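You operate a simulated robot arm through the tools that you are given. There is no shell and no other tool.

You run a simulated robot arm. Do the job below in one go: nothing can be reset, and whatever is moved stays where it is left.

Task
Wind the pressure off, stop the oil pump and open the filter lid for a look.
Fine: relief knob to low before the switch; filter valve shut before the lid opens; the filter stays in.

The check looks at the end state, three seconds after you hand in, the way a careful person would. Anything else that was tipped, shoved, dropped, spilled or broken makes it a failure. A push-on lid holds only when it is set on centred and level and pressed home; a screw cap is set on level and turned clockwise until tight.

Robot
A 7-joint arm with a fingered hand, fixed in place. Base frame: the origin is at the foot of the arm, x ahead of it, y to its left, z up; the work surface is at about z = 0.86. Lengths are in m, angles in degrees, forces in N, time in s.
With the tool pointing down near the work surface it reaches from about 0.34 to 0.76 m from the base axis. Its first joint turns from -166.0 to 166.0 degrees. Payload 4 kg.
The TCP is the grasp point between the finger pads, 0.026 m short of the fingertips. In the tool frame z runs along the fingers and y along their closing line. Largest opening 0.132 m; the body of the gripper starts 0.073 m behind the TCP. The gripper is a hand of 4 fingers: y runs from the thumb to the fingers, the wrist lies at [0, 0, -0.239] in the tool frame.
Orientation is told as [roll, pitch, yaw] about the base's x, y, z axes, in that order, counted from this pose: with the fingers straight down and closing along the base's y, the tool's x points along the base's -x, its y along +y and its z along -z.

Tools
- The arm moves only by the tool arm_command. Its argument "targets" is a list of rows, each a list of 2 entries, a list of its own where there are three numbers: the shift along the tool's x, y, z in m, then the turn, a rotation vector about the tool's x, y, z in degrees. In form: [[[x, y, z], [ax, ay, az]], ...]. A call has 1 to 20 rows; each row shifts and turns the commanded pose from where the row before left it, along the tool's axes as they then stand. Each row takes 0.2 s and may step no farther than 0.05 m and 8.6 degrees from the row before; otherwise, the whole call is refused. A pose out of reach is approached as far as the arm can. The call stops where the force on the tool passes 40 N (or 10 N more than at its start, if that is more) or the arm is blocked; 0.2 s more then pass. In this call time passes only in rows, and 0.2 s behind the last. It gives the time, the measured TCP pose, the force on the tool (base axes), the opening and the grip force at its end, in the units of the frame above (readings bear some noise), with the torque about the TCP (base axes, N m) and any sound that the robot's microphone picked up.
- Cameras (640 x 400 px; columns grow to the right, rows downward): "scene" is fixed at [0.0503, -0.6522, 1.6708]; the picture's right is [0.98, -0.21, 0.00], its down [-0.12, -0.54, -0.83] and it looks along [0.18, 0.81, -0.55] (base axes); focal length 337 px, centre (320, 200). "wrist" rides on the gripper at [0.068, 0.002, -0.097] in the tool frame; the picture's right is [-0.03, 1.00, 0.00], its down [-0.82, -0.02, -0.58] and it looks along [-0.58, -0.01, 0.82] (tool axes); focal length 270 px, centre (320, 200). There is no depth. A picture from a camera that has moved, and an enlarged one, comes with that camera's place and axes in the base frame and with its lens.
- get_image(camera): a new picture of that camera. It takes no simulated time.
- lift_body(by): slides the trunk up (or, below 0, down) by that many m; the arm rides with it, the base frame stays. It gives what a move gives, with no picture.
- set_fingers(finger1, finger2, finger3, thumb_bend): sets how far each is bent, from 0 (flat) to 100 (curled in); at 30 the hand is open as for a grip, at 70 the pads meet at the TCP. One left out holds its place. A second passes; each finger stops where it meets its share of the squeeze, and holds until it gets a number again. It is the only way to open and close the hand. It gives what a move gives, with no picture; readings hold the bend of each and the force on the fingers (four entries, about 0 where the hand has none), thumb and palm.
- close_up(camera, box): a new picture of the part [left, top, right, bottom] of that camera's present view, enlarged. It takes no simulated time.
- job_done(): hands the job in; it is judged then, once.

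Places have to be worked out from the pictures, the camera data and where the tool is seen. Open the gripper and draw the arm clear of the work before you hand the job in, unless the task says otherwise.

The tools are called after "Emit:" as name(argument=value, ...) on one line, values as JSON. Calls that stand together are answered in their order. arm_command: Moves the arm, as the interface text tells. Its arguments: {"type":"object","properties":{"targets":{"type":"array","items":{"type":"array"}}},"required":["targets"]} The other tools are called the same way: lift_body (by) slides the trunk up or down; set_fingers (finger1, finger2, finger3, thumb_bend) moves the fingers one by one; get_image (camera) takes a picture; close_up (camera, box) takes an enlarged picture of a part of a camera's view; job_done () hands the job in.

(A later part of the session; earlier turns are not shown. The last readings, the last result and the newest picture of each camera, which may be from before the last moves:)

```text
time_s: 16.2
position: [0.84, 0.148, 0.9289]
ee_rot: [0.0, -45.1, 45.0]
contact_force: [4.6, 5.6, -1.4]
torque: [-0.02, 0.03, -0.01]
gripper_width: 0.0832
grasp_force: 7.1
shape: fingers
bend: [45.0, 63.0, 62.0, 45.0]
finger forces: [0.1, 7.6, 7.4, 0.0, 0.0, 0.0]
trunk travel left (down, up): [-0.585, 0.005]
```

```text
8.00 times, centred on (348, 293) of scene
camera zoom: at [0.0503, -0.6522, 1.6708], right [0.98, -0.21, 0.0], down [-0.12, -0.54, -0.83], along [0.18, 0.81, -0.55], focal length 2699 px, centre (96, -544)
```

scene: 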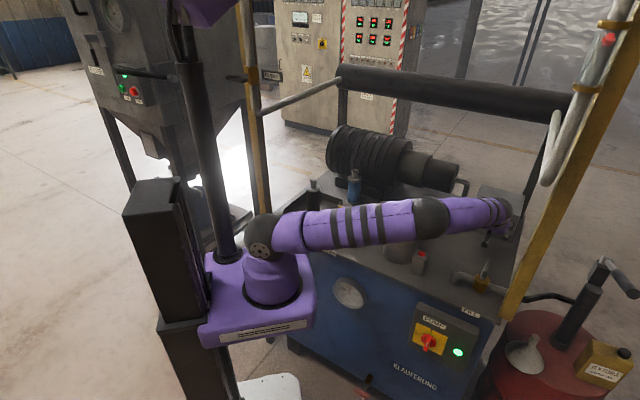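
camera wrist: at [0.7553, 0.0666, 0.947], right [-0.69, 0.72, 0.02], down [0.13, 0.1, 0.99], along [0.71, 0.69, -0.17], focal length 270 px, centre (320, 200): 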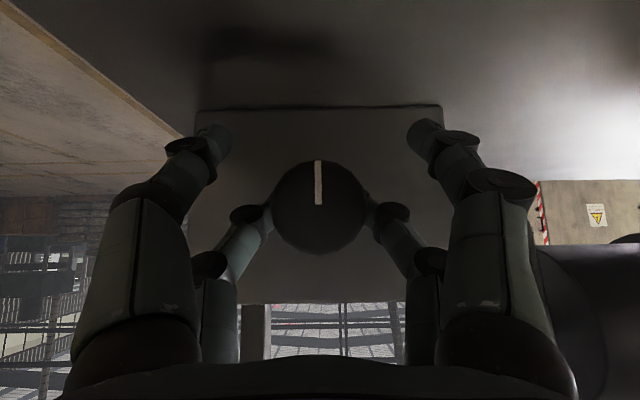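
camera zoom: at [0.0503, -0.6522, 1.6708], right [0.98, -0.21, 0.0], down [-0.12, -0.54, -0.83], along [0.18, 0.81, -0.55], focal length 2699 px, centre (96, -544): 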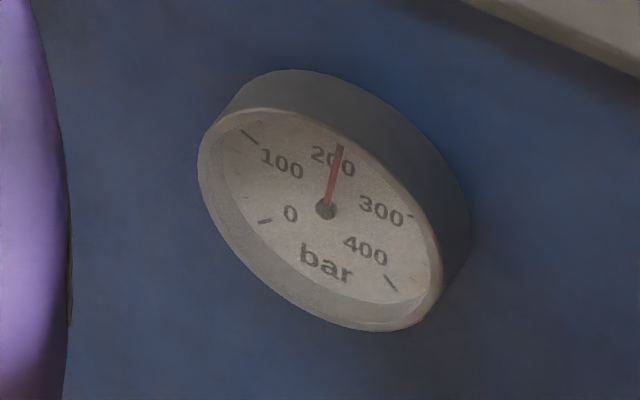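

Both fingers hold the knob at ~7.5 N and the gauge still reads ~200 bar. I turn the knob a small 16° counterclockwise (seen from the front) and look at the gauge.

Emit:
arm_command(targets=[[[0, 0, 0], [5.657, 0, -5.657]], [[0, 0, 0], [5.657, 0, -5.657]]])

Emit:
get_image(camera="wrist")

Emit:
close_up(camera="scene", box=[316, 268, 380, 318])

```text
time_s: 16.8
position: [0.8396, 0.1469, 0.9279]
ee_rot: [-22.2, -42.8, 60.6]
contact_force: [5.7, 6.3, -1.6]
torque: [0.02, 0.07, 0.01]
gripper_width: 0.0836
grasp_force: 7.4
shape: fingers
bend: [45.0, 64.0, 62.0, 45.0]
finger forces: [0.0, 8.4, 7.1, 0.0, 0.1, 0.0]
trunk travel left (down, up): [-0.585, 0.005]
```

```text
taken
camera wrist: at [0.7517, 0.0702, 0.9459], right [-0.67, 0.7, -0.26], down [-0.06, 0.3, 0.95], along [0.74, 0.65, -0.16], focal length 270 px, centre (320, 200)
```

wrist: 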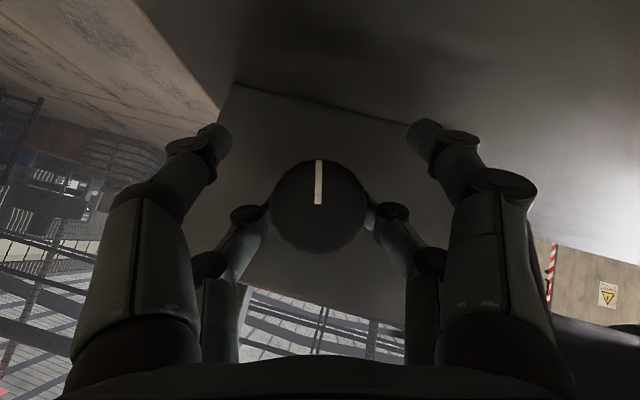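

```text
8.00 times, centred on (348, 293) of scene
camera zoom: at [0.0503, -0.6522, 1.6708], right [0.98, -0.21, 0.0], down [-0.12, -0.54, -0.83], along [0.18, 0.81, -0.55], focal length 2699 px, centre (96, -544)
```

zoom: 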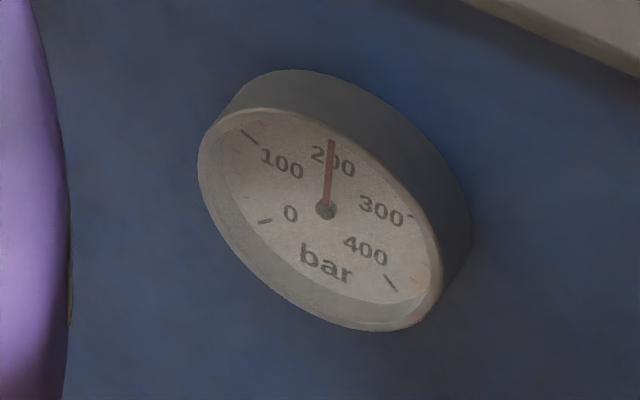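

The knob follows the hand and the needle dropped by about 12 bar, so counterclockwise is the right direction. I tuck the camera-side pair in a bit (table clearance) and continue to 36°.

Emit:
set_fingers(finger1=60, thumb_bend=60)

Emit:
arm_command(targets=[[[0, 0, 0], [5.657, 0, -5.657]], [[0, 0, 0], [5.657, 0, -5.657]], [[0, 0, 0], [2.828, 0, -2.828]]])

Emit:
get_image(camera="wrist")

Emit:
get_image(camera="scene")

Emit:
close_up(camera="scene", box=[316, 268, 380, 318])

```text
time_s: 17.8
position: [0.8404, 0.1488, 0.9275]
ee_rot: [-22.1, -42.8, 60.4]
contact_force: [4.8, 5.0, -2.3]
torque: [-0.06, 0.05, 0.01]
gripper_width: 0.0332
grasp_force: 7.5
shape: fingers
bend: [60.0, 64.0, 62.0, 60.0]
finger forces: [0.0, 7.9, 6.9, 0.0, 0.1, 0.0]
trunk travel left (down, up): [-0.585, 0.005]
```

```text
time_s: 18.6
position: [0.8401, 0.1481, 0.9283]
ee_rot: [-45.8, -34.9, 75.5]
contact_force: [6.6, 4.8, -1.9]
torque: [-0.03, 0.06, 0.0]
gripper_width: 0.0329
grasp_force: 7.0
shape: fingers
bend: [60.0, 65.0, 62.0, 60.0]
finger forces: [0.0, 7.1, 7.4, 0.1, 0.0, 0.0]
trunk travel left (down, up): [-0.585, 0.005]
```

```text
taken
camera wrist: at [0.7476, 0.0755, 0.942], right [-0.57, 0.59, -0.57], down [-0.28, 0.52, 0.81], along [0.77, 0.62, -0.13], focal length 270 px, centre (320, 200)
```

wrist: 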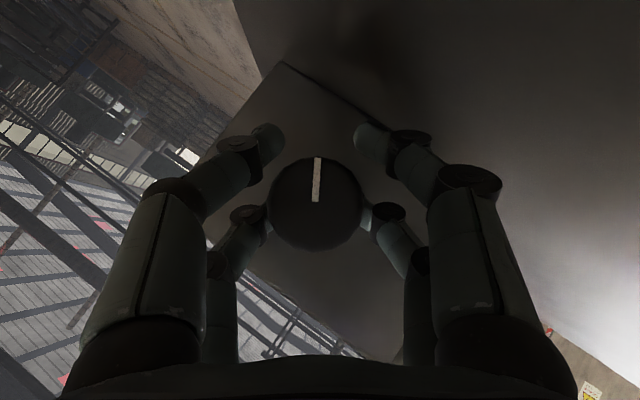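

```text
taken
```

scene: 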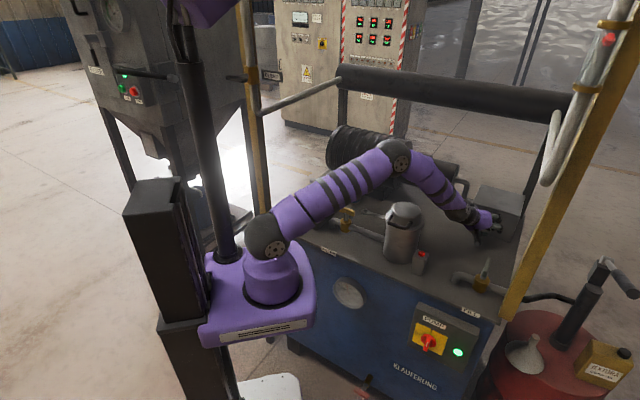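

```text
8.00 times, centred on (348, 293) of scene
camera zoom: at [0.0503, -0.6522, 1.6708], right [0.98, -0.21, 0.0], down [-0.12, -0.54, -0.83], along [0.18, 0.81, -0.55], focal length 2699 px, centre (96, -544)
```

zoom: 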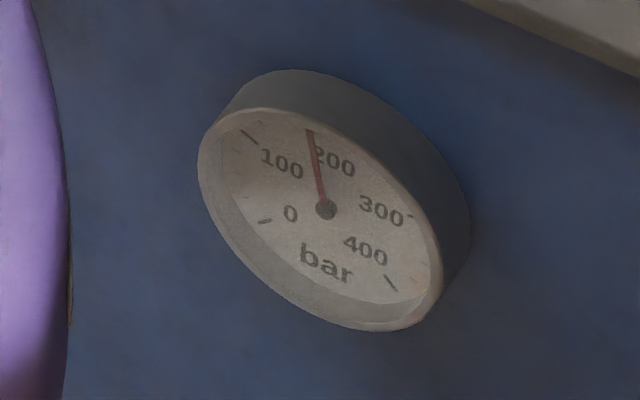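

The needle fell to about 165 bar; the elbow swung to the other side but nothing was touched. I release the knob (far pair to 46) and turn the hand back 52° for the next stroke, watching forces.

Emit:
set_fingers(finger2=47, finger3=47)

Emit:
arm_command(targets=[[[0, 0, 0], [-5.657, 0, 5.657]], [[0, 0, 0], [-5.657, 0, 5.657]], [[0, 0, 0], [-5.657, 0, 5.657]], [[0, 0, 0], [-2.828, 0, 2.828]]])

Emit:
get_image(camera="wrist")

Emit:
get_image(camera="scene")

```text
time_s: 19.6
position: [0.8395, 0.1464, 0.9288]
ee_rot: [-45.7, -34.9, 75.4]
contact_force: [-0.2, 0.2, -0.2]
torque: [0.01, 0.02, 0.0]
gripper_width: 0.0328
grasp_force: 0.0
shape: fingers
bend: [60.0, 47.0, 47.0, 60.0]
finger forces: [0.0, 0.0, 0.0, 0.1, 0.0, 0.1]
trunk travel left (down, up): [-0.585, 0.005]
```

```text
time_s: 20.6
position: [0.8403, 0.1459, 0.9284]
ee_rot: [-11.2, -44.4, 53.0]
contact_force: [0.3, 0.4, 0.0]
torque: [0.02, -0.01, 0.04]
gripper_width: 0.0333
grasp_force: 0.2
shape: fingers
bend: [60.0, 47.0, 47.0, 60.0]
finger forces: [0.1, 0.0, 0.0, 0.0, 0.0, 0.0]
trunk travel left (down, up): [-0.585, 0.005]
```

```text
taken
camera wrist: at [0.7534, 0.0672, 0.947], right [-0.69, 0.71, -0.12], down [0.04, 0.2, 0.98], along [0.72, 0.67, -0.17], focal length 270 px, centre (320, 200)
```

wrist: 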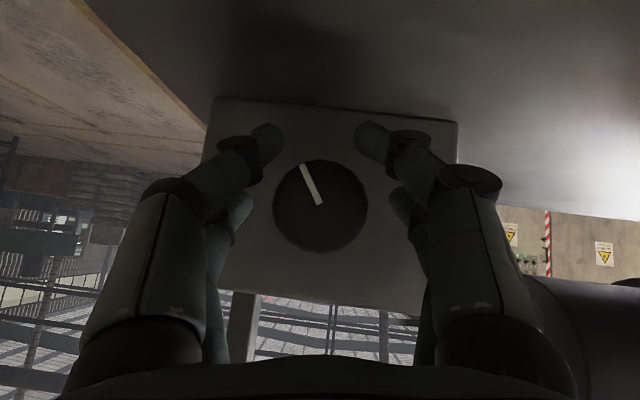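

```text
taken
```

scene: 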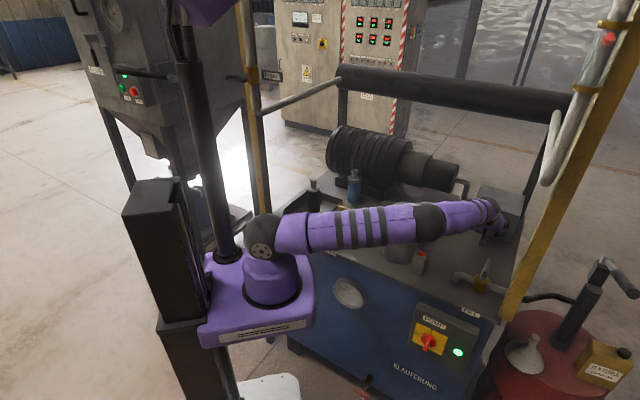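

The knob kept its new angle and the arm is clear. I turn the hand back another 24° to start the next stroke.

Emit:
arm_command(targets=[[[0, 0, 0], [-5.657, 0, 5.657]], [[0, 0, 0], [-5.657, 0, 5.657]], [[0, 0, 0], [-5.657, 0, 5.657]]])

Emit:
get_image(camera="wrist")

Emit:
get_image(camera="scene")

```text
time_s: 21.4
position: [0.8387, 0.1471, 0.928]
ee_rot: [22.1, -42.8, 29.4]
contact_force: [-0.5, 0.0, 0.3]
torque: [-0.05, 0.01, -0.02]
gripper_width: 0.0326
grasp_force: 0.1
shape: fingers
bend: [60.0, 47.0, 47.0, 60.0]
finger forces: [0.0, 0.0, 0.0, 0.0, 0.0, 0.0]
trunk travel left (down, up): [-0.585, 0.005]
```

```text
taken
camera wrist: at [0.7596, 0.0623, 0.9474], right [-0.66, 0.69, 0.29], down [0.33, -0.09, 0.94], along [0.67, 0.72, -0.17], focal length 270 px, centre (320, 200)
```

wrist: 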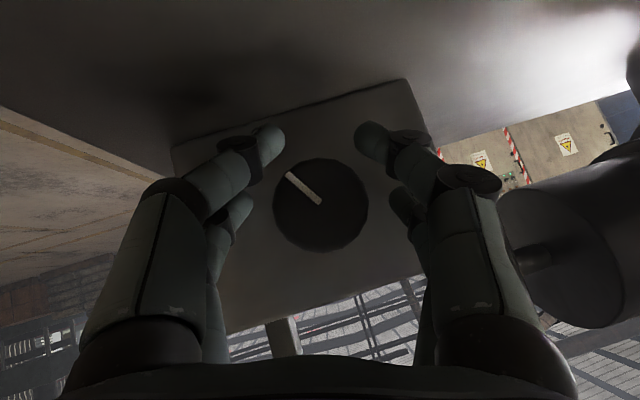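

```text
taken
```

scene: 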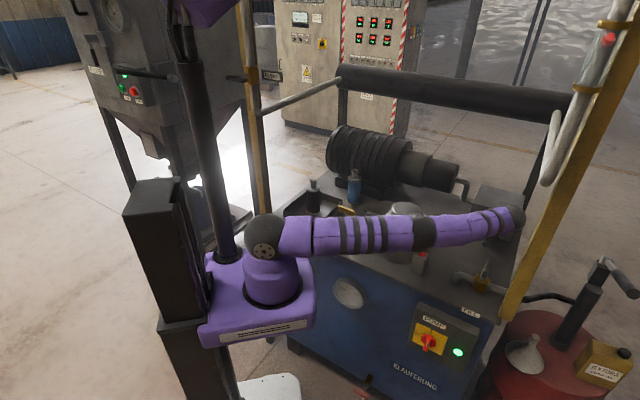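

Well centred on the knob at +16°. I close the far pair again and run a 52° counterclockwise stroke.

Emit:
set_fingers(finger2=72, finger3=72)

Emit:
arm_command(targets=[[[0, 0, 0], [5.657, 0, -5.657]], [[0, 0, 0], [5.657, 0, -5.657]], [[0, 0, 0], [5.657, 0, -5.657]], [[0, 0, 0], [5.657, 0, -5.657]], [[0, 0, 0], [5.657, 0, -5.657]], [[0, 0, 0], [5.657, 0, -5.657]], [[0, 0, 0], [2.828, 0, -2.828]]])

Emit:
get_image(camera="wrist")

Emit:
close_up(camera="scene", box=[316, 268, 380, 318])

```text
time_s: 22.4
position: [0.8396, 0.1488, 0.9278]
ee_rot: [22.1, -42.8, 29.7]
contact_force: [9.0, 13.6, -0.4]
torque: [-0.05, 0.03, 0.08]
gripper_width: 0.0329
grasp_force: 10.5
shape: fingers
bend: [60.0, 66.0, 66.0, 60.0]
finger forces: [0.0, 10.6, 10.5, 0.0, 0.0, 0.0]
trunk travel left (down, up): [-0.585, 0.005]
```

```text
time_s: 24.0
position: [0.8409, 0.1489, 0.9278]
ee_rot: [-45.7, -35.0, 75.6]
contact_force: [13.5, 10.0, -3.9]
torque: [-0.07, 0.17, -0.05]
gripper_width: 0.0327
grasp_force: 11.1
shape: fingers
bend: [60.0, 67.0, 65.0, 60.0]
finger forces: [0.0, 10.3, 10.9, 0.1, 0.0, 0.1]
trunk travel left (down, up): [-0.585, 0.005]
```

```text
taken
camera wrist: at [0.7478, 0.0759, 0.942], right [-0.57, 0.59, -0.57], down [-0.28, 0.52, 0.81], along [0.77, 0.62, -0.13], focal length 270 px, centre (320, 200)
```

wrist: 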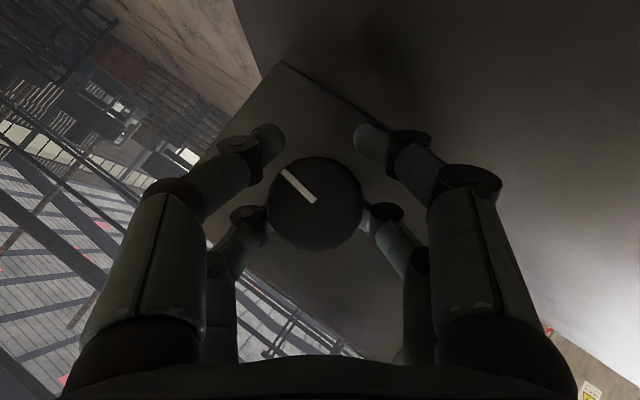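

```text
8.00 times, centred on (348, 293) of scene
camera zoom: at [0.0503, -0.6522, 1.6708], right [0.98, -0.21, 0.0], down [-0.12, -0.54, -0.83], along [0.18, 0.81, -0.55], focal length 2699 px, centre (96, -544)
```

zoom: 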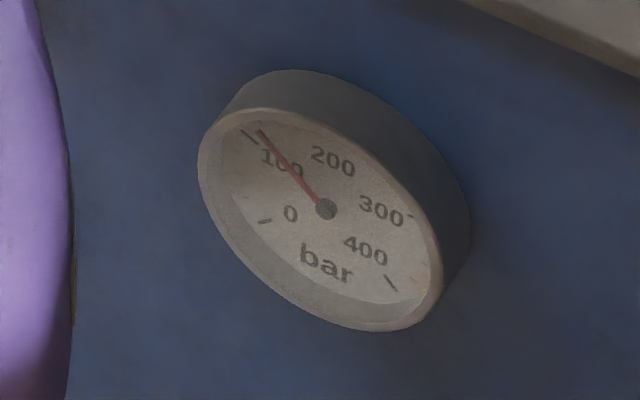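

Now about 110 bar; the knob pointer turned along with the hand. I release, swing back 52°, and re-grip for the next stroke.

Emit:
set_fingers(finger2=47, finger3=47)

Emit:
arm_command(targets=[[[0, 0, 0], [-5.657, 0, 5.657]], [[0, 0, 0], [-5.657, 0, 5.657]], [[0, 0, 0], [-5.657, 0, 5.657]], [[0, 0, 0], [-5.657, 0, 5.657]], [[0, 0, 0], [-5.657, 0, 5.657]], [[0, 0, 0], [-5.657, 0, 5.657]], [[0, 0, 0], [-2.828, 0, 2.828]]])

Emit:
get_image(camera="wrist")

```text
time_s: 25.0
position: [0.8399, 0.1463, 0.9291]
ee_rot: [-45.8, -34.9, 75.4]
contact_force: [-0.7, -0.8, 0.2]
torque: [0.0, -0.03, 0.01]
gripper_width: 0.0327
grasp_force: 0.2
shape: fingers
bend: [60.0, 47.0, 47.0, 60.0]
finger forces: [0.0, 0.0, 0.1, 0.0, 0.0, 0.0]
trunk travel left (down, up): [-0.585, 0.005]
```

```text
time_s: 26.6
position: [0.8389, 0.147, 0.9274]
ee_rot: [22.1, -42.9, 29.6]
contact_force: [-1.1, 0.2, 0.2]
torque: [0.02, 0.0, -0.03]
gripper_width: 0.033
grasp_force: 0.0
shape: fingers
bend: [60.0, 47.0, 47.0, 60.0]
finger forces: [0.0, 0.0, 0.1, 0.0, 0.0, 0.0]
trunk travel left (down, up): [-0.585, 0.005]
```

```text
taken
camera wrist: at [0.7585, 0.0614, 0.9472], right [-0.66, 0.69, 0.29], down [0.33, -0.09, 0.94], along [0.67, 0.72, -0.17], focal length 270 px, centre (320, 200)
```

wrist: 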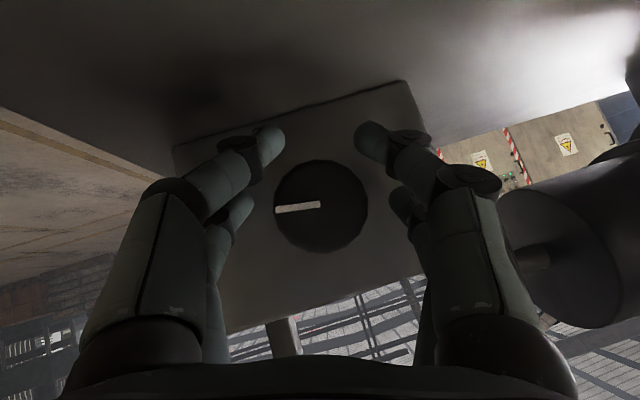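

Ready for the third stroke; I grip and turn 52° counterclockwise.

Emit:
set_fingers(finger2=72, finger3=72)

Emit:
arm_command(targets=[[[0, 0, 0], [5.657, 0, -5.657]], [[0, 0, 0], [5.657, 0, -5.657]], [[0, 0, 0], [5.657, 0, -5.657]], [[0, 0, 0], [5.657, 0, -5.657]], [[0, 0, 0], [5.657, 0, -5.657]], [[0, 0, 0], [5.657, 0, -5.657]], [[0, 0, 0], [2.828, 0, -2.828]]])

Emit:
close_up(camera="scene", box=[316, 268, 380, 318])

```text
time_s: 27.6
position: [0.8377, 0.1467, 0.928]
ee_rot: [22.1, -42.8, 29.6]
contact_force: [3.7, 5.0, -0.7]
torque: [-0.01, 0.02, 0.02]
gripper_width: 0.0327
grasp_force: 7.2
shape: fingers
bend: [60.0, 63.0, 63.0, 60.0]
finger forces: [0.0, 7.3, 7.0, 0.0, 0.1, 0.1]
trunk travel left (down, up): [-0.585, 0.005]
```

```text
time_s: 29.2
position: [0.8407, 0.1498, 0.9281]
ee_rot: [-45.9, -35.0, 75.7]
contact_force: [11.8, 10.2, -2.0]
torque: [-0.09, 0.15, 0.05]
gripper_width: 0.0331
grasp_force: 8.5
shape: fingers
bend: [60.0, 66.0, 63.0, 60.0]
finger forces: [0.0, 7.0, 10.7, 0.0, 0.0, 0.1]
trunk travel left (down, up): [-0.585, 0.005]
```

```text
8.00 times, centred on (348, 293) of scene
camera zoom: at [0.0503, -0.6522, 1.6708], right [0.98, -0.21, 0.0], down [-0.12, -0.54, -0.83], along [0.18, 0.81, -0.55], focal length 2699 px, centre (96, -544)
```

zoom: 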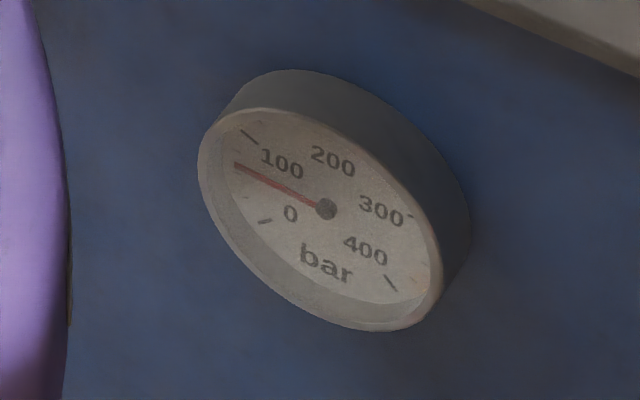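

About 60 bar now. I release, return, and do another stroke.

Emit:
set_fingers(finger2=47, finger3=47)

Emit:
arm_command(targets=[[[0, 0, 0], [-5.657, 0, 5.657]], [[0, 0, 0], [-5.657, 0, 5.657]], [[0, 0, 0], [-5.657, 0, 5.657]], [[0, 0, 0], [-5.657, 0, 5.657]], [[0, 0, 0], [-5.657, 0, 5.657]], [[0, 0, 0], [-5.657, 0, 5.657]], [[0, 0, 0], [-2.828, 0, 2.828]]])

Emit:
get_image(camera="wrist")

Emit:
close_up(camera="scene", box=[316, 268, 380, 318])

```text
time_s: 30.2
position: [0.8411, 0.1453, 0.9284]
ee_rot: [-45.9, -35.0, 75.4]
contact_force: [0.3, 0.0, -0.5]
torque: [0.03, 0.0, 0.04]
gripper_width: 0.0331
grasp_force: 0.1
shape: fingers
bend: [60.0, 47.0, 47.0, 60.0]
finger forces: [0.0, 0.0, 0.0, 0.0, 0.1, 0.1]
trunk travel left (down, up): [-0.585, 0.005]
```

```text
time_s: 31.8
position: [0.8391, 0.1479, 0.9279]
ee_rot: [22.3, -42.8, 29.5]
contact_force: [-0.8, -0.2, -0.1]
torque: [-0.02, 0.01, 0.01]
gripper_width: 0.0327
grasp_force: 0.0
shape: fingers
bend: [60.0, 47.0, 47.0, 60.0]
finger forces: [0.1, 0.0, 0.1, 0.0, 0.0, 0.0]
trunk travel left (down, up): [-0.585, 0.005]
```

```text
taken
camera wrist: at [0.7589, 0.0621, 0.9467], right [-0.66, 0.69, 0.29], down [0.33, -0.09, 0.94], along [0.67, 0.72, -0.17], focal length 270 px, centre (320, 200)
```

wrist: 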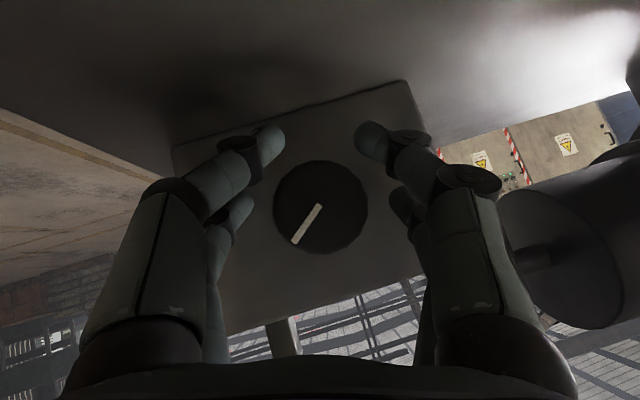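

```text
8.00 times, centred on (348, 293) of scene
camera zoom: at [0.0503, -0.6522, 1.6708], right [0.98, -0.21, 0.0], down [-0.12, -0.54, -0.83], along [0.18, 0.81, -0.55], focal length 2699 px, centre (96, -544)
```

zoom: 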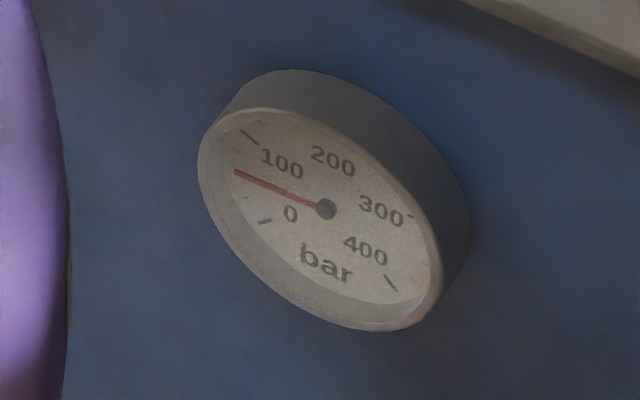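

The needle settled near 55 bar. I grip again and run the fourth stroke, watching the torque in case there is an end stop.

Emit:
set_fingers(finger2=72, finger3=72)

Emit:
arm_command(targets=[[[0, 0, 0], [5.657, 0, -5.657]], [[0, 0, 0], [5.657, 0, -5.657]], [[0, 0, 0], [5.657, 0, -5.657]], [[0, 0, 0], [5.657, 0, -5.657]]])

Emit:
get_image(camera="wrist")

Emit:
close_up(camera="scene", box=[316, 268, 380, 318])

```text
time_s: 32.8
position: [0.8393, 0.1473, 0.9269]
ee_rot: [22.2, -42.8, 29.6]
contact_force: [7.7, 9.8, -1.4]
torque: [-0.04, 0.05, 0.06]
gripper_width: 0.0328
grasp_force: 9.2
shape: fingers
bend: [60.0, 63.0, 63.0, 60.0]
finger forces: [0.1, 9.4, 8.5, 0.0, 0.0, 0.1]
trunk travel left (down, up): [-0.585, 0.005]
```

```text
time_s: 33.8
position: [0.8413, 0.1465, 0.9271]
ee_rot: [-22.2, -42.8, 60.5]
contact_force: [7.3, 8.1, -2.3]
torque: [-0.04, 0.07, -0.03]
gripper_width: 0.0327
grasp_force: 8.3
shape: fingers
bend: [60.0, 64.0, 63.0, 60.0]
finger forces: [0.0, 9.1, 7.7, 0.0, 0.0, 0.0]
trunk travel left (down, up): [-0.585, 0.005]
```

```text
taken
camera wrist: at [0.7522, 0.0703, 0.9454], right [-0.67, 0.69, -0.26], down [-0.06, 0.3, 0.95], along [0.74, 0.65, -0.16], focal length 270 px, centre (320, 200)
```

wrist: 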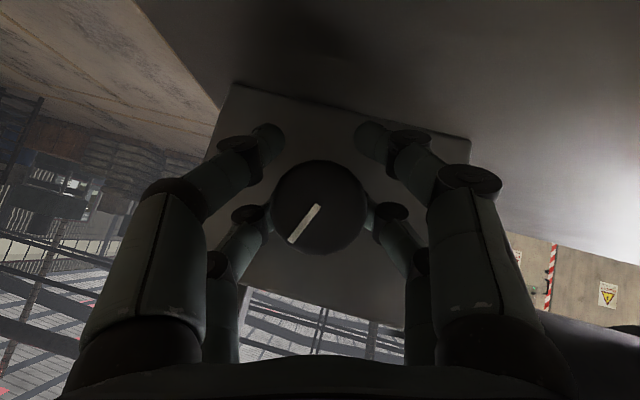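

```text
8.00 times, centred on (348, 293) of scene
camera zoom: at [0.0503, -0.6522, 1.6708], right [0.98, -0.21, 0.0], down [-0.12, -0.54, -0.83], along [0.18, 0.81, -0.55], focal length 2699 px, centre (96, -544)
```

zoom: 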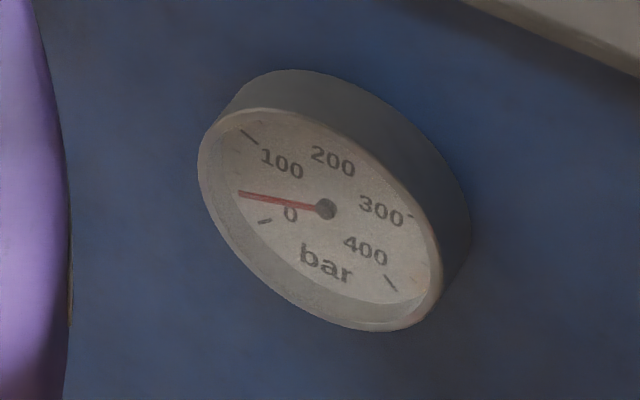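

About 30 bar and still turning freely. I continue the remaining 20° of this stroke.

Emit:
arm_command(targets=[[[0, 0, 0], [4.95, 0, -4.95]], [[0, 0, 0], [4.95, 0, -4.95]], [[0, 0, 0], [4.242, 0, -4.242]]])

Emit:
get_image(camera="wrist")

Emit:
close_up(camera="scene", box=[316, 268, 380, 318])

```text
time_s: 34.6
position: [0.8413, 0.1483, 0.9279]
ee_rot: [-45.7, -34.9, 75.5]
contact_force: [7.2, 3.7, -2.0]
torque: [-0.04, 0.09, 0.01]
gripper_width: 0.0326
grasp_force: 7.7
shape: fingers
bend: [60.0, 65.0, 63.0, 60.0]
finger forces: [0.0, 6.9, 7.5, 0.1, 0.1, 0.1]
trunk travel left (down, up): [-0.585, 0.005]
```

```text
taken
camera wrist: at [0.7481, 0.0757, 0.9424], right [-0.57, 0.59, -0.57], down [-0.28, 0.52, 0.81], along [0.77, 0.62, -0.13], focal length 270 px, centre (320, 200)
```

wrist: 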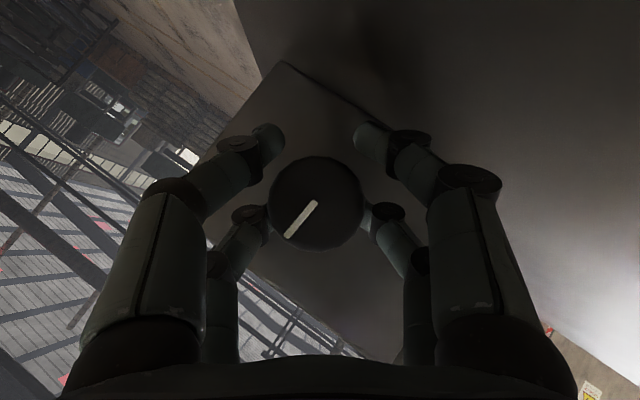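

```text
8.00 times, centred on (348, 293) of scene
camera zoom: at [0.0503, -0.6522, 1.6708], right [0.98, -0.21, 0.0], down [-0.12, -0.54, -0.83], along [0.18, 0.81, -0.55], focal length 2699 px, centre (96, -544)
```

zoom: 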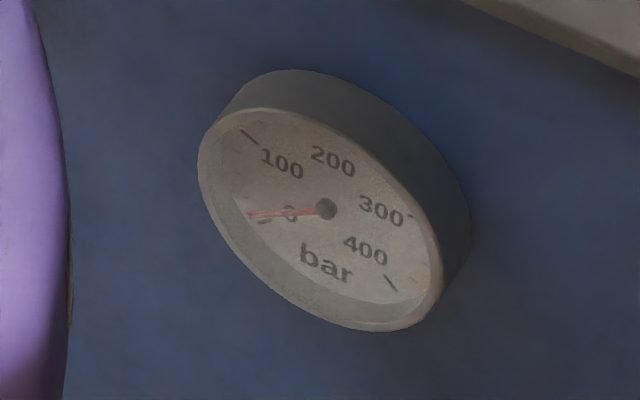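

The needle is nearly at 0 (≈8 bar). I release, return, and make a last stroke to bring it fully to the low end.

Emit:
set_fingers(finger2=47, finger3=47)

Emit:
arm_command(targets=[[[0, 0, 0], [-5.657, 0, 5.657]], [[0, 0, 0], [-5.657, 0, 5.657]], [[0, 0, 0], [-5.657, 0, 5.657]], [[0, 0, 0], [-5.657, 0, 5.657]], [[0, 0, 0], [-5.657, 0, 5.657]], [[0, 0, 0], [-5.657, 0, 5.657]], [[0, 0, 0], [-2.828, 0, 2.828]]])

Emit:
get_image(camera="wrist")

Emit:
close_up(camera="scene", box=[316, 268, 380, 318])

```text
time_s: 35.6
position: [0.8394, 0.1464, 0.9289]
ee_rot: [-45.9, -34.9, 75.5]
contact_force: [0.3, -0.6, -0.3]
torque: [0.0, 0.03, 0.03]
gripper_width: 0.0328
grasp_force: 0.1
shape: fingers
bend: [60.0, 47.0, 47.0, 60.0]
finger forces: [0.0, 0.0, 0.0, 0.0, 0.0, 0.0]
trunk travel left (down, up): [-0.585, 0.005]
```

```text
time_s: 37.2
position: [0.8392, 0.1479, 0.9276]
ee_rot: [22.2, -42.8, 29.5]
contact_force: [0.5, 0.2, 0.2]
torque: [0.01, 0.02, 0.01]
gripper_width: 0.0324
grasp_force: 0.1
shape: fingers
bend: [60.0, 47.0, 47.0, 60.0]
finger forces: [0.0, 0.1, 0.0, 0.0, 0.0, 0.0]
trunk travel left (down, up): [-0.585, 0.005]
```

```text
taken
camera wrist: at [0.7594, 0.0622, 0.9476], right [-0.66, 0.69, 0.29], down [0.33, -0.09, 0.94], along [0.67, 0.72, -0.17], focal length 270 px, centre (320, 200)
```

wrist: 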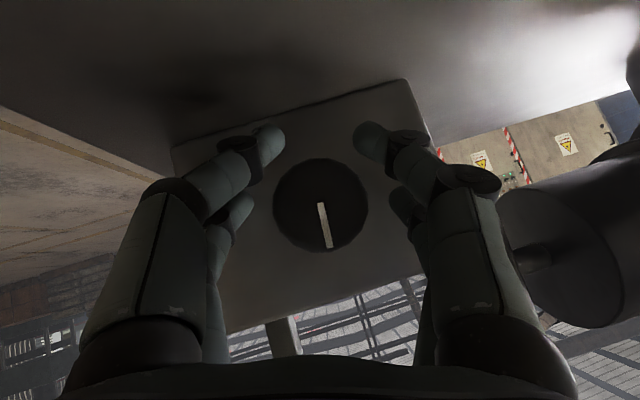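

```text
8.00 times, centred on (348, 293) of scene
camera zoom: at [0.0503, -0.6522, 1.6708], right [0.98, -0.21, 0.0], down [-0.12, -0.54, -0.83], along [0.18, 0.81, -0.55], focal length 2699 px, centre (96, -544)
```

zoom: 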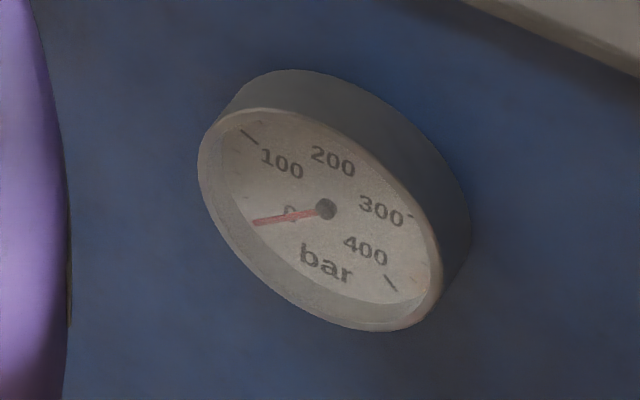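

The needle now lies on the 0 mark. To be sure the knob is at its low end, I grip once more and turn gently, checking the reaction after 16°.

Emit:
set_fingers(finger2=72, finger3=72)

Emit:
arm_command(targets=[[[0, 0, 0], [2.828, 0, -2.828]], [[0, 0, 0], [2.828, 0, -2.828]], [[0, 0, 0], [2.828, 0, -2.828]], [[0, 0, 0], [2.828, 0, -2.828]]])

Emit:
get_image(camera="wrist")

Emit:
close_up(camera="scene", box=[316, 268, 380, 318])

```text
time_s: 38.2
position: [0.8405, 0.1475, 0.9286]
ee_rot: [22.1, -42.9, 29.6]
contact_force: [10.8, 13.1, 0.5]
torque: [-0.02, 0.05, 0.08]
gripper_width: 0.0324
grasp_force: 10.2
shape: fingers
bend: [60.0, 64.0, 63.0, 60.0]
finger forces: [0.0, 10.9, 9.8, 0.0, 0.1, 0.0]
trunk travel left (down, up): [-0.585, 0.005]
```

```text
time_s: 39.2
position: [0.8403, 0.1491, 0.9279]
ee_rot: [0.0, -45.1, 45.2]
contact_force: [12.3, 13.6, 5.9]
torque: [0.31, 0.2, -0.03]
gripper_width: 0.0321
grasp_force: 11.4
shape: fingers
bend: [60.0, 65.0, 62.0, 60.0]
finger forces: [0.0, 14.1, 8.6, 0.0, 0.0, 0.1]
trunk travel left (down, up): [-0.585, 0.005]
```

```text
taken
camera wrist: at [0.756, 0.067, 0.9477], right [-0.69, 0.72, 0.02], down [0.13, 0.1, 0.99], along [0.71, 0.69, -0.17], focal length 270 px, centre (320, 200)
```

wrist: 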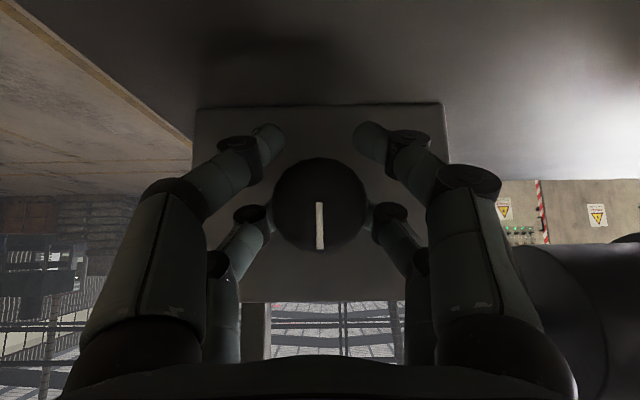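

```text
8.00 times, centred on (348, 293) of scene
camera zoom: at [0.0503, -0.6522, 1.6708], right [0.98, -0.21, 0.0], down [-0.12, -0.54, -0.83], along [0.18, 0.81, -0.55], focal length 2699 px, centre (96, -544)
```

zoom: 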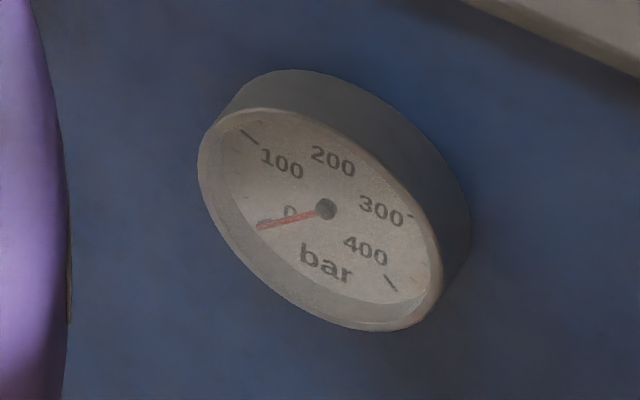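

The reaction torque jumped to 0.37 N m and the pointer stopped straight up with the gauge at 0: the knob is at its low stop. I release it and back out the way I came (back 45 mm, then up).

Emit:
set_fingers(finger2=47, finger3=47)

Emit:
arm_command(targets=[[[0.0159, 0, -0.0159], [0, 0, 0]], [[0.0159, 0, -0.0159], [0, 0, 0]], [[-0.0311, 0, -0.0311], [0, 0, 0]], [[-0.0311, 0, -0.0311], [0, 0, 0]], [[-0.0311, 0, -0.0311], [0, 0, 0]], [[-0.0311, 0, -0.0311], [0, 0, 0]], [[-0.0311, 0, -0.0311], [0, 0, 0]]])

Emit:
get_image(camera="scene")

Emit:
close_up(camera="scene", box=[316, 268, 380, 318])

Emit:
close_up(camera="scene", box=[440, 180, 540, 260])

Emit:
close_up(camera="scene", box=[180, 300, 340, 400])

```text
time_s: 40.2
position: [0.8391, 0.1464, 0.9272]
ee_rot: [0.0, -45.0, 45.0]
contact_force: [0.2, -0.5, 0.1]
torque: [0.01, 0.01, 0.02]
gripper_width: 0.0322
grasp_force: 0.1
shape: fingers
bend: [60.0, 47.0, 47.0, 60.0]
finger forces: [0.1, 0.0, 0.0, 0.0, 0.1, 0.0]
trunk travel left (down, up): [-0.585, 0.005]
```

```text
time_s: 41.8
position: [0.8062, 0.1135, 1.1493]
ee_rot: [0.2, -45.1, 45.1]
contact_force: [1.0, 0.7, 0.4]
torque: [0.0, 0.0, 0.0]
gripper_width: 0.0325
grasp_force: 0.1
shape: fingers
bend: [60.0, 47.0, 47.0, 60.0]
finger forces: [0.0, 0.1, 0.0, 0.0, 0.0, 0.1]
trunk travel left (down, up): [-0.585, 0.005]
```

```text
taken
```

scene: 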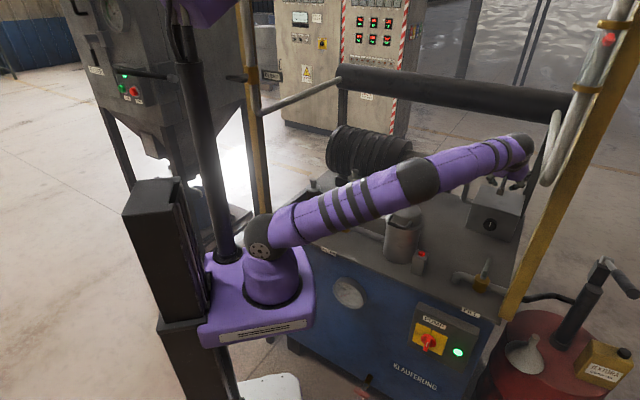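

```text
8.00 times, centred on (348, 293) of scene
camera zoom: at [0.0503, -0.6522, 1.6708], right [0.98, -0.21, 0.0], down [-0.12, -0.54, -0.83], along [0.18, 0.81, -0.55], focal length 2699 px, centre (96, -544)
```

zoom: 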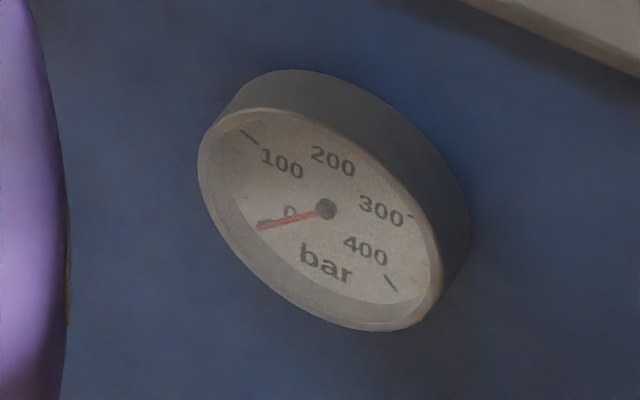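

```text
5.00 times, centred on (490, 220) of scene
camera zoom: at [0.0503, -0.6522, 1.6708], right [0.98, -0.21, 0.0], down [-0.12, -0.54, -0.83], along [0.18, 0.81, -0.55], focal length 1687 px, centre (-530, 100)
```

zoom: 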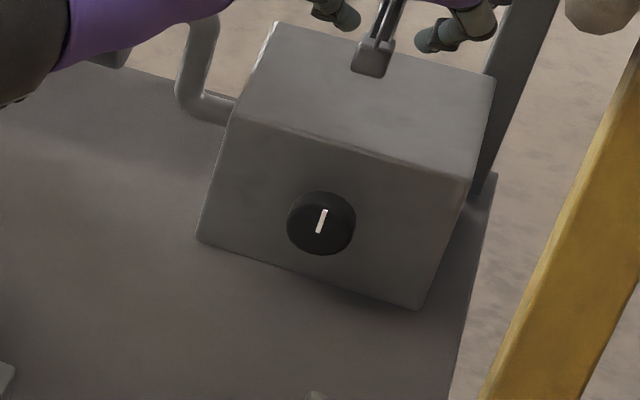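

```text
4.00 times, centred on (260, 350) of scene
camera zoom: at [0.0503, -0.6522, 1.6708], right [0.98, -0.21, 0.0], down [-0.12, -0.54, -0.83], along [0.18, 0.81, -0.55], focal length 1350 px, centre (560, -400)
```

zoom: 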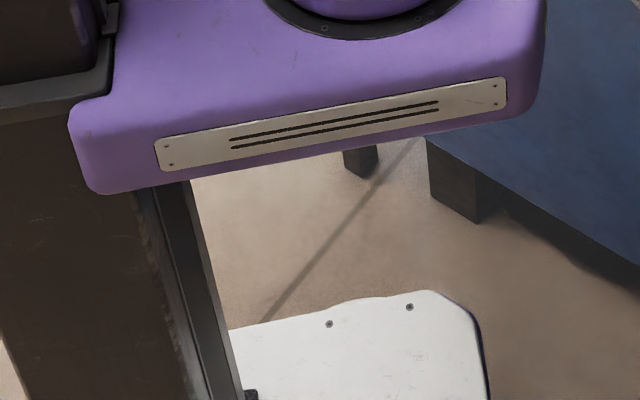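

Relief is at low with 0 bar on the gauge. Next is the pump switch: I move left away from the post, then back over the table front at z≈1.15.

Emit:
arm_command(targets=[[[0, 0.025, 0], [0, 0, 0]], [[0, 0.025, 0], [0, 0, 0]], [[0.0318, 0, -0.0318], [0, 0, 0]], [[0.0318, 0, -0.0318], [0, 0, 0]], [[0.0318, 0, -0.0318], [0, 0, 0]], [[0.0318, 0, -0.0318], [0, 0, 0]], [[0.0318, 0, -0.0318], [0, 0, 0]], [[0.0318, 0, -0.0318], [0, 0, 0]], [[0.0318, 0, -0.0318], [0, 0, 0]], [[0.0318, 0, -0.0318], [0, 0, 0]], [[0.0318, 0, -0.0318], [0, 0, 0]], [[0.0318, 0, -0.0318], [0, 0, 0]]])

Emit:
get_image(camera="scene")

Emit:
get_image(camera="wrist")

```text
time_s: 44.4
position: [0.4533, -0.1664, 1.149]
ee_rot: [0.1, -45.0, 45.0]
contact_force: [-0.9, 0.3, 0.1]
torque: [0.0, 0.01, 0.0]
gripper_width: 0.0323
grasp_force: 0.0
shape: fingers
bend: [60.0, 47.0, 47.0, 60.0]
finger forces: [0.1, 0.1, 0.0, 0.1, 0.0, 0.0]
trunk travel left (down, up): [-0.585, 0.005]
```

```text
taken
```

scene: 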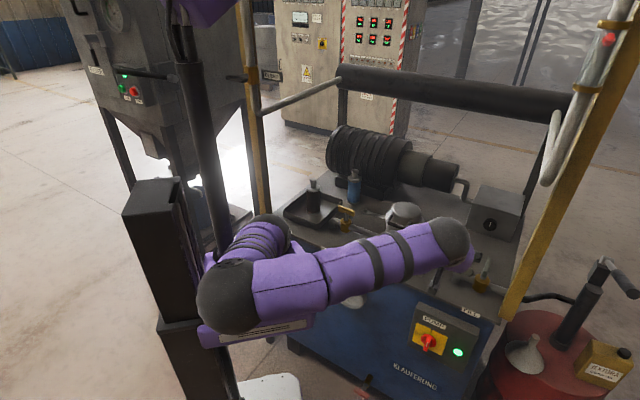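

```text
taken
camera wrist: at [0.3685, -0.2488, 1.1675], right [-0.69, 0.72, 0.02], down [0.13, 0.11, 0.99], along [0.71, 0.69, -0.17], focal length 270 px, centre (320, 200)
```

wrist: 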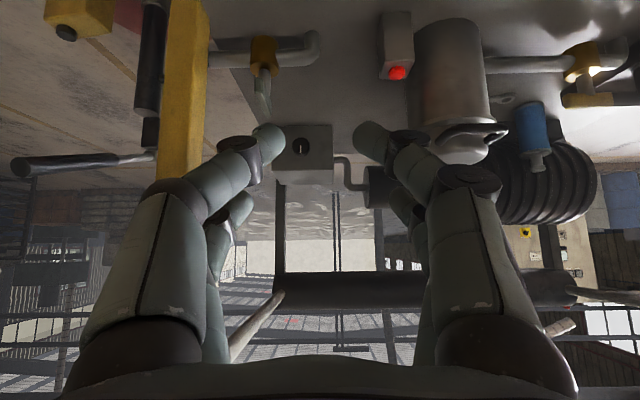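

The arm is clear of the table front. I back off 5 cm more and tilt the hand to horizontal, facing the panel, still high up.

Emit:
arm_command(targets=[[[0.0339, 0, -0.0339], [0, 0, 0]], [[0, 0, 0], [0, -7.5, 0]], [[0, 0, 0], [0, -7.5, 0]], [[0, 0, 0], [0, -7.5, 0]], [[0, 0, 0], [0, -7.5, 0]], [[0, 0, 0], [0, -7.5, 0]], [[0, 0, 0], [0, -7.5, 0]]])

Emit:
get_image(camera="scene")

```text
time_s: 46.0
position: [0.4205, -0.2027, 1.1477]
ee_rot: [-172.2, -89.9, -142.8]
contact_force: [0.6, 0.0, 0.6]
torque: [-0.03, -0.01, -0.01]
gripper_width: 0.0323
grasp_force: 0.1
shape: fingers
bend: [60.0, 47.0, 47.0, 60.0]
finger forces: [0.1, 0.0, 0.0, 0.1, 0.0, 0.0]
trunk travel left (down, up): [-0.585, 0.005]
```

```text
taken
```

scene: 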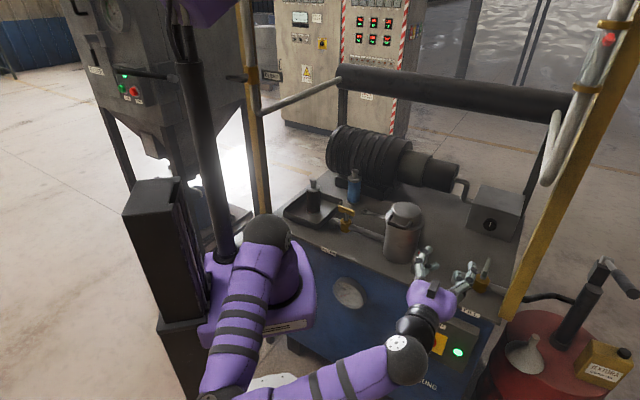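

The hand is horizontal and clear of everything. I lower the trunk in two steps, checking between.

Emit:
lift_body(by=-0.2)

Emit:
get_image(camera="scene")

Emit:
get_image(camera="wrist")

```text
time_s: 48.2
position: [0.4204, -0.2006, 0.9479]
ee_rot: [74.8, -90.0, -29.9]
contact_force: [-0.1, -0.4, 0.0]
torque: [0.03, 0.02, -0.02]
gripper_width: 0.0321
grasp_force: 0.1
shape: fingers
bend: [60.0, 47.0, 47.0, 60.0]
finger forces: [0.0, 0.0, 0.1, 0.1, 0.0, 0.0]
trunk travel left (down, up): [-0.385, 0.205]
```

```text
taken
```

scene: 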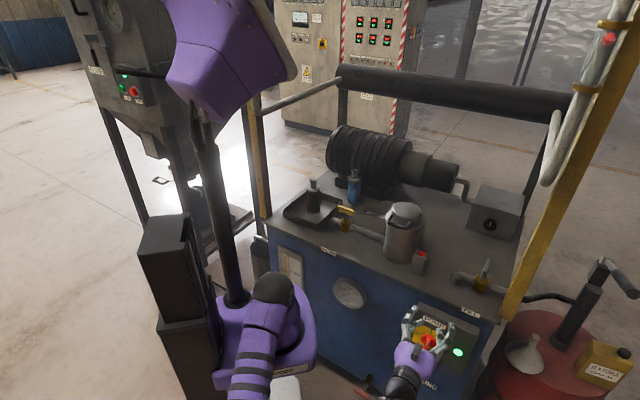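

```text
taken
camera wrist: at [0.3502, -0.2684, 0.8787], right [-0.71, 0.71, 0.03], down [-0.39, -0.42, 0.82], along [0.59, 0.57, 0.58], focal length 270 px, centre (320, 200)
```

wrist: 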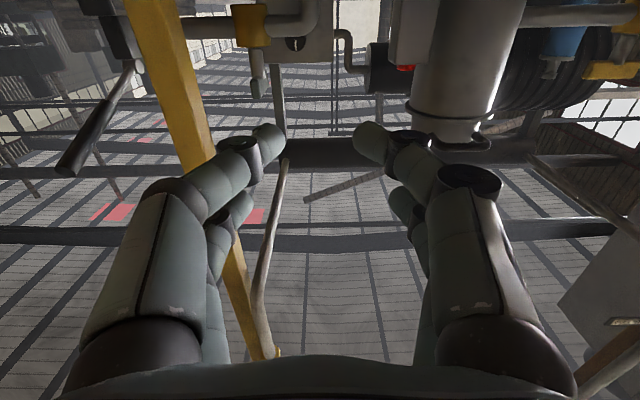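

Clear on all sides. I lower another 0.25 m to bring the hand to about the switch height.

Emit:
lift_body(by=-0.25)

Emit:
get_image(camera="scene")

Emit:
get_image(camera="wrist")

```text
time_s: 50.8
position: [0.4207, -0.2028, 0.6976]
ee_rot: [82.1, -90.1, -37.2]
contact_force: [0.2, -0.1, 1.1]
torque: [-0.03, 0.03, 0.01]
gripper_width: 0.0323
grasp_force: 0.0
shape: fingers
bend: [60.0, 47.0, 47.0, 60.0]
finger forces: [0.1, 0.1, 0.0, 0.0, 0.0, 0.1]
trunk travel left (down, up): [-0.135, 0.455]
```

```text
taken
```

scene: 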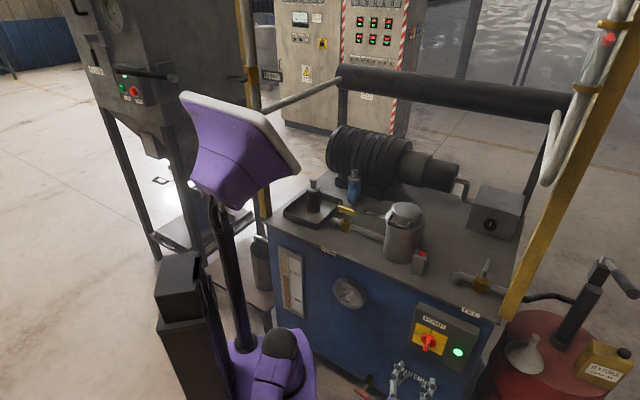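

```text
taken
camera wrist: at [0.3502, -0.2684, 0.6287], right [-0.71, 0.71, 0.03], down [-0.39, -0.42, 0.82], along [0.59, 0.57, 0.58], focal length 270 px, centre (320, 200)
```

wrist: 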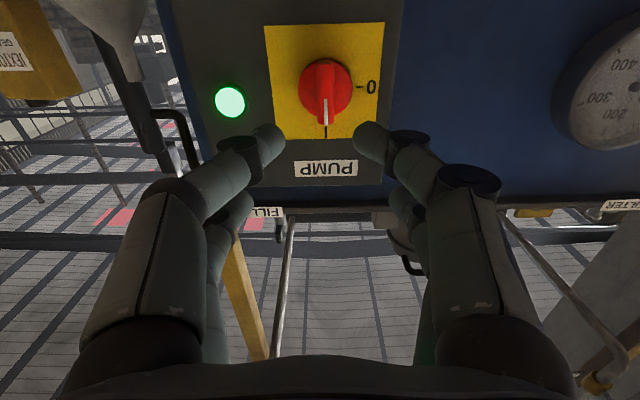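

The PUMP switch is in full view (image upside down): handle at "I", "0" a quarter turn counterclockwise. I enlarge it to see the handle's shape.

Emit:
close_up(camera="wrist", box=[240, 10, 420, 200])

Emit:
close_up(camera="scene", box=[390, 290, 490, 400])

```text
2.11 times, centred on (330, 105) of wrist
camera zoom: at [0.3502, -0.2684, 0.6287], right [-0.71, 0.71, 0.03], down [-0.39, -0.42, 0.82], along [0.59, 0.57, 0.58], focal length 569 px, centre (299, 400)
```

zoom: 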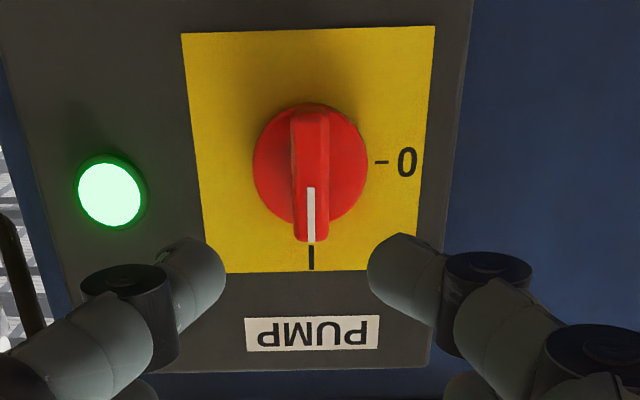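

```text
3.64 times, centred on (440, 345) of scene
camera zoom: at [0.0503, -0.6522, 1.6708], right [0.98, -0.21, 0.0], down [-0.12, -0.54, -0.83], along [0.18, 0.81, -0.55], focal length 1227 px, centre (-116, -327)
```

zoom: 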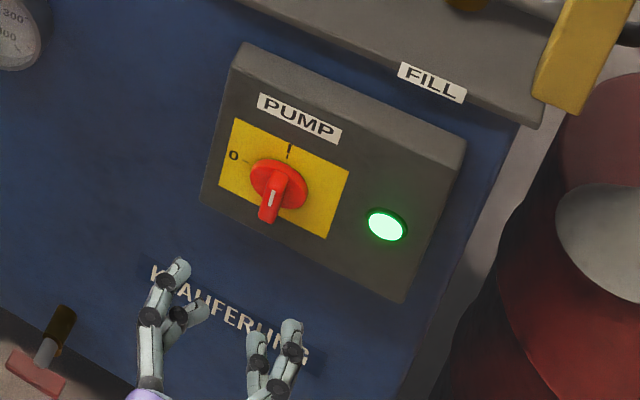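

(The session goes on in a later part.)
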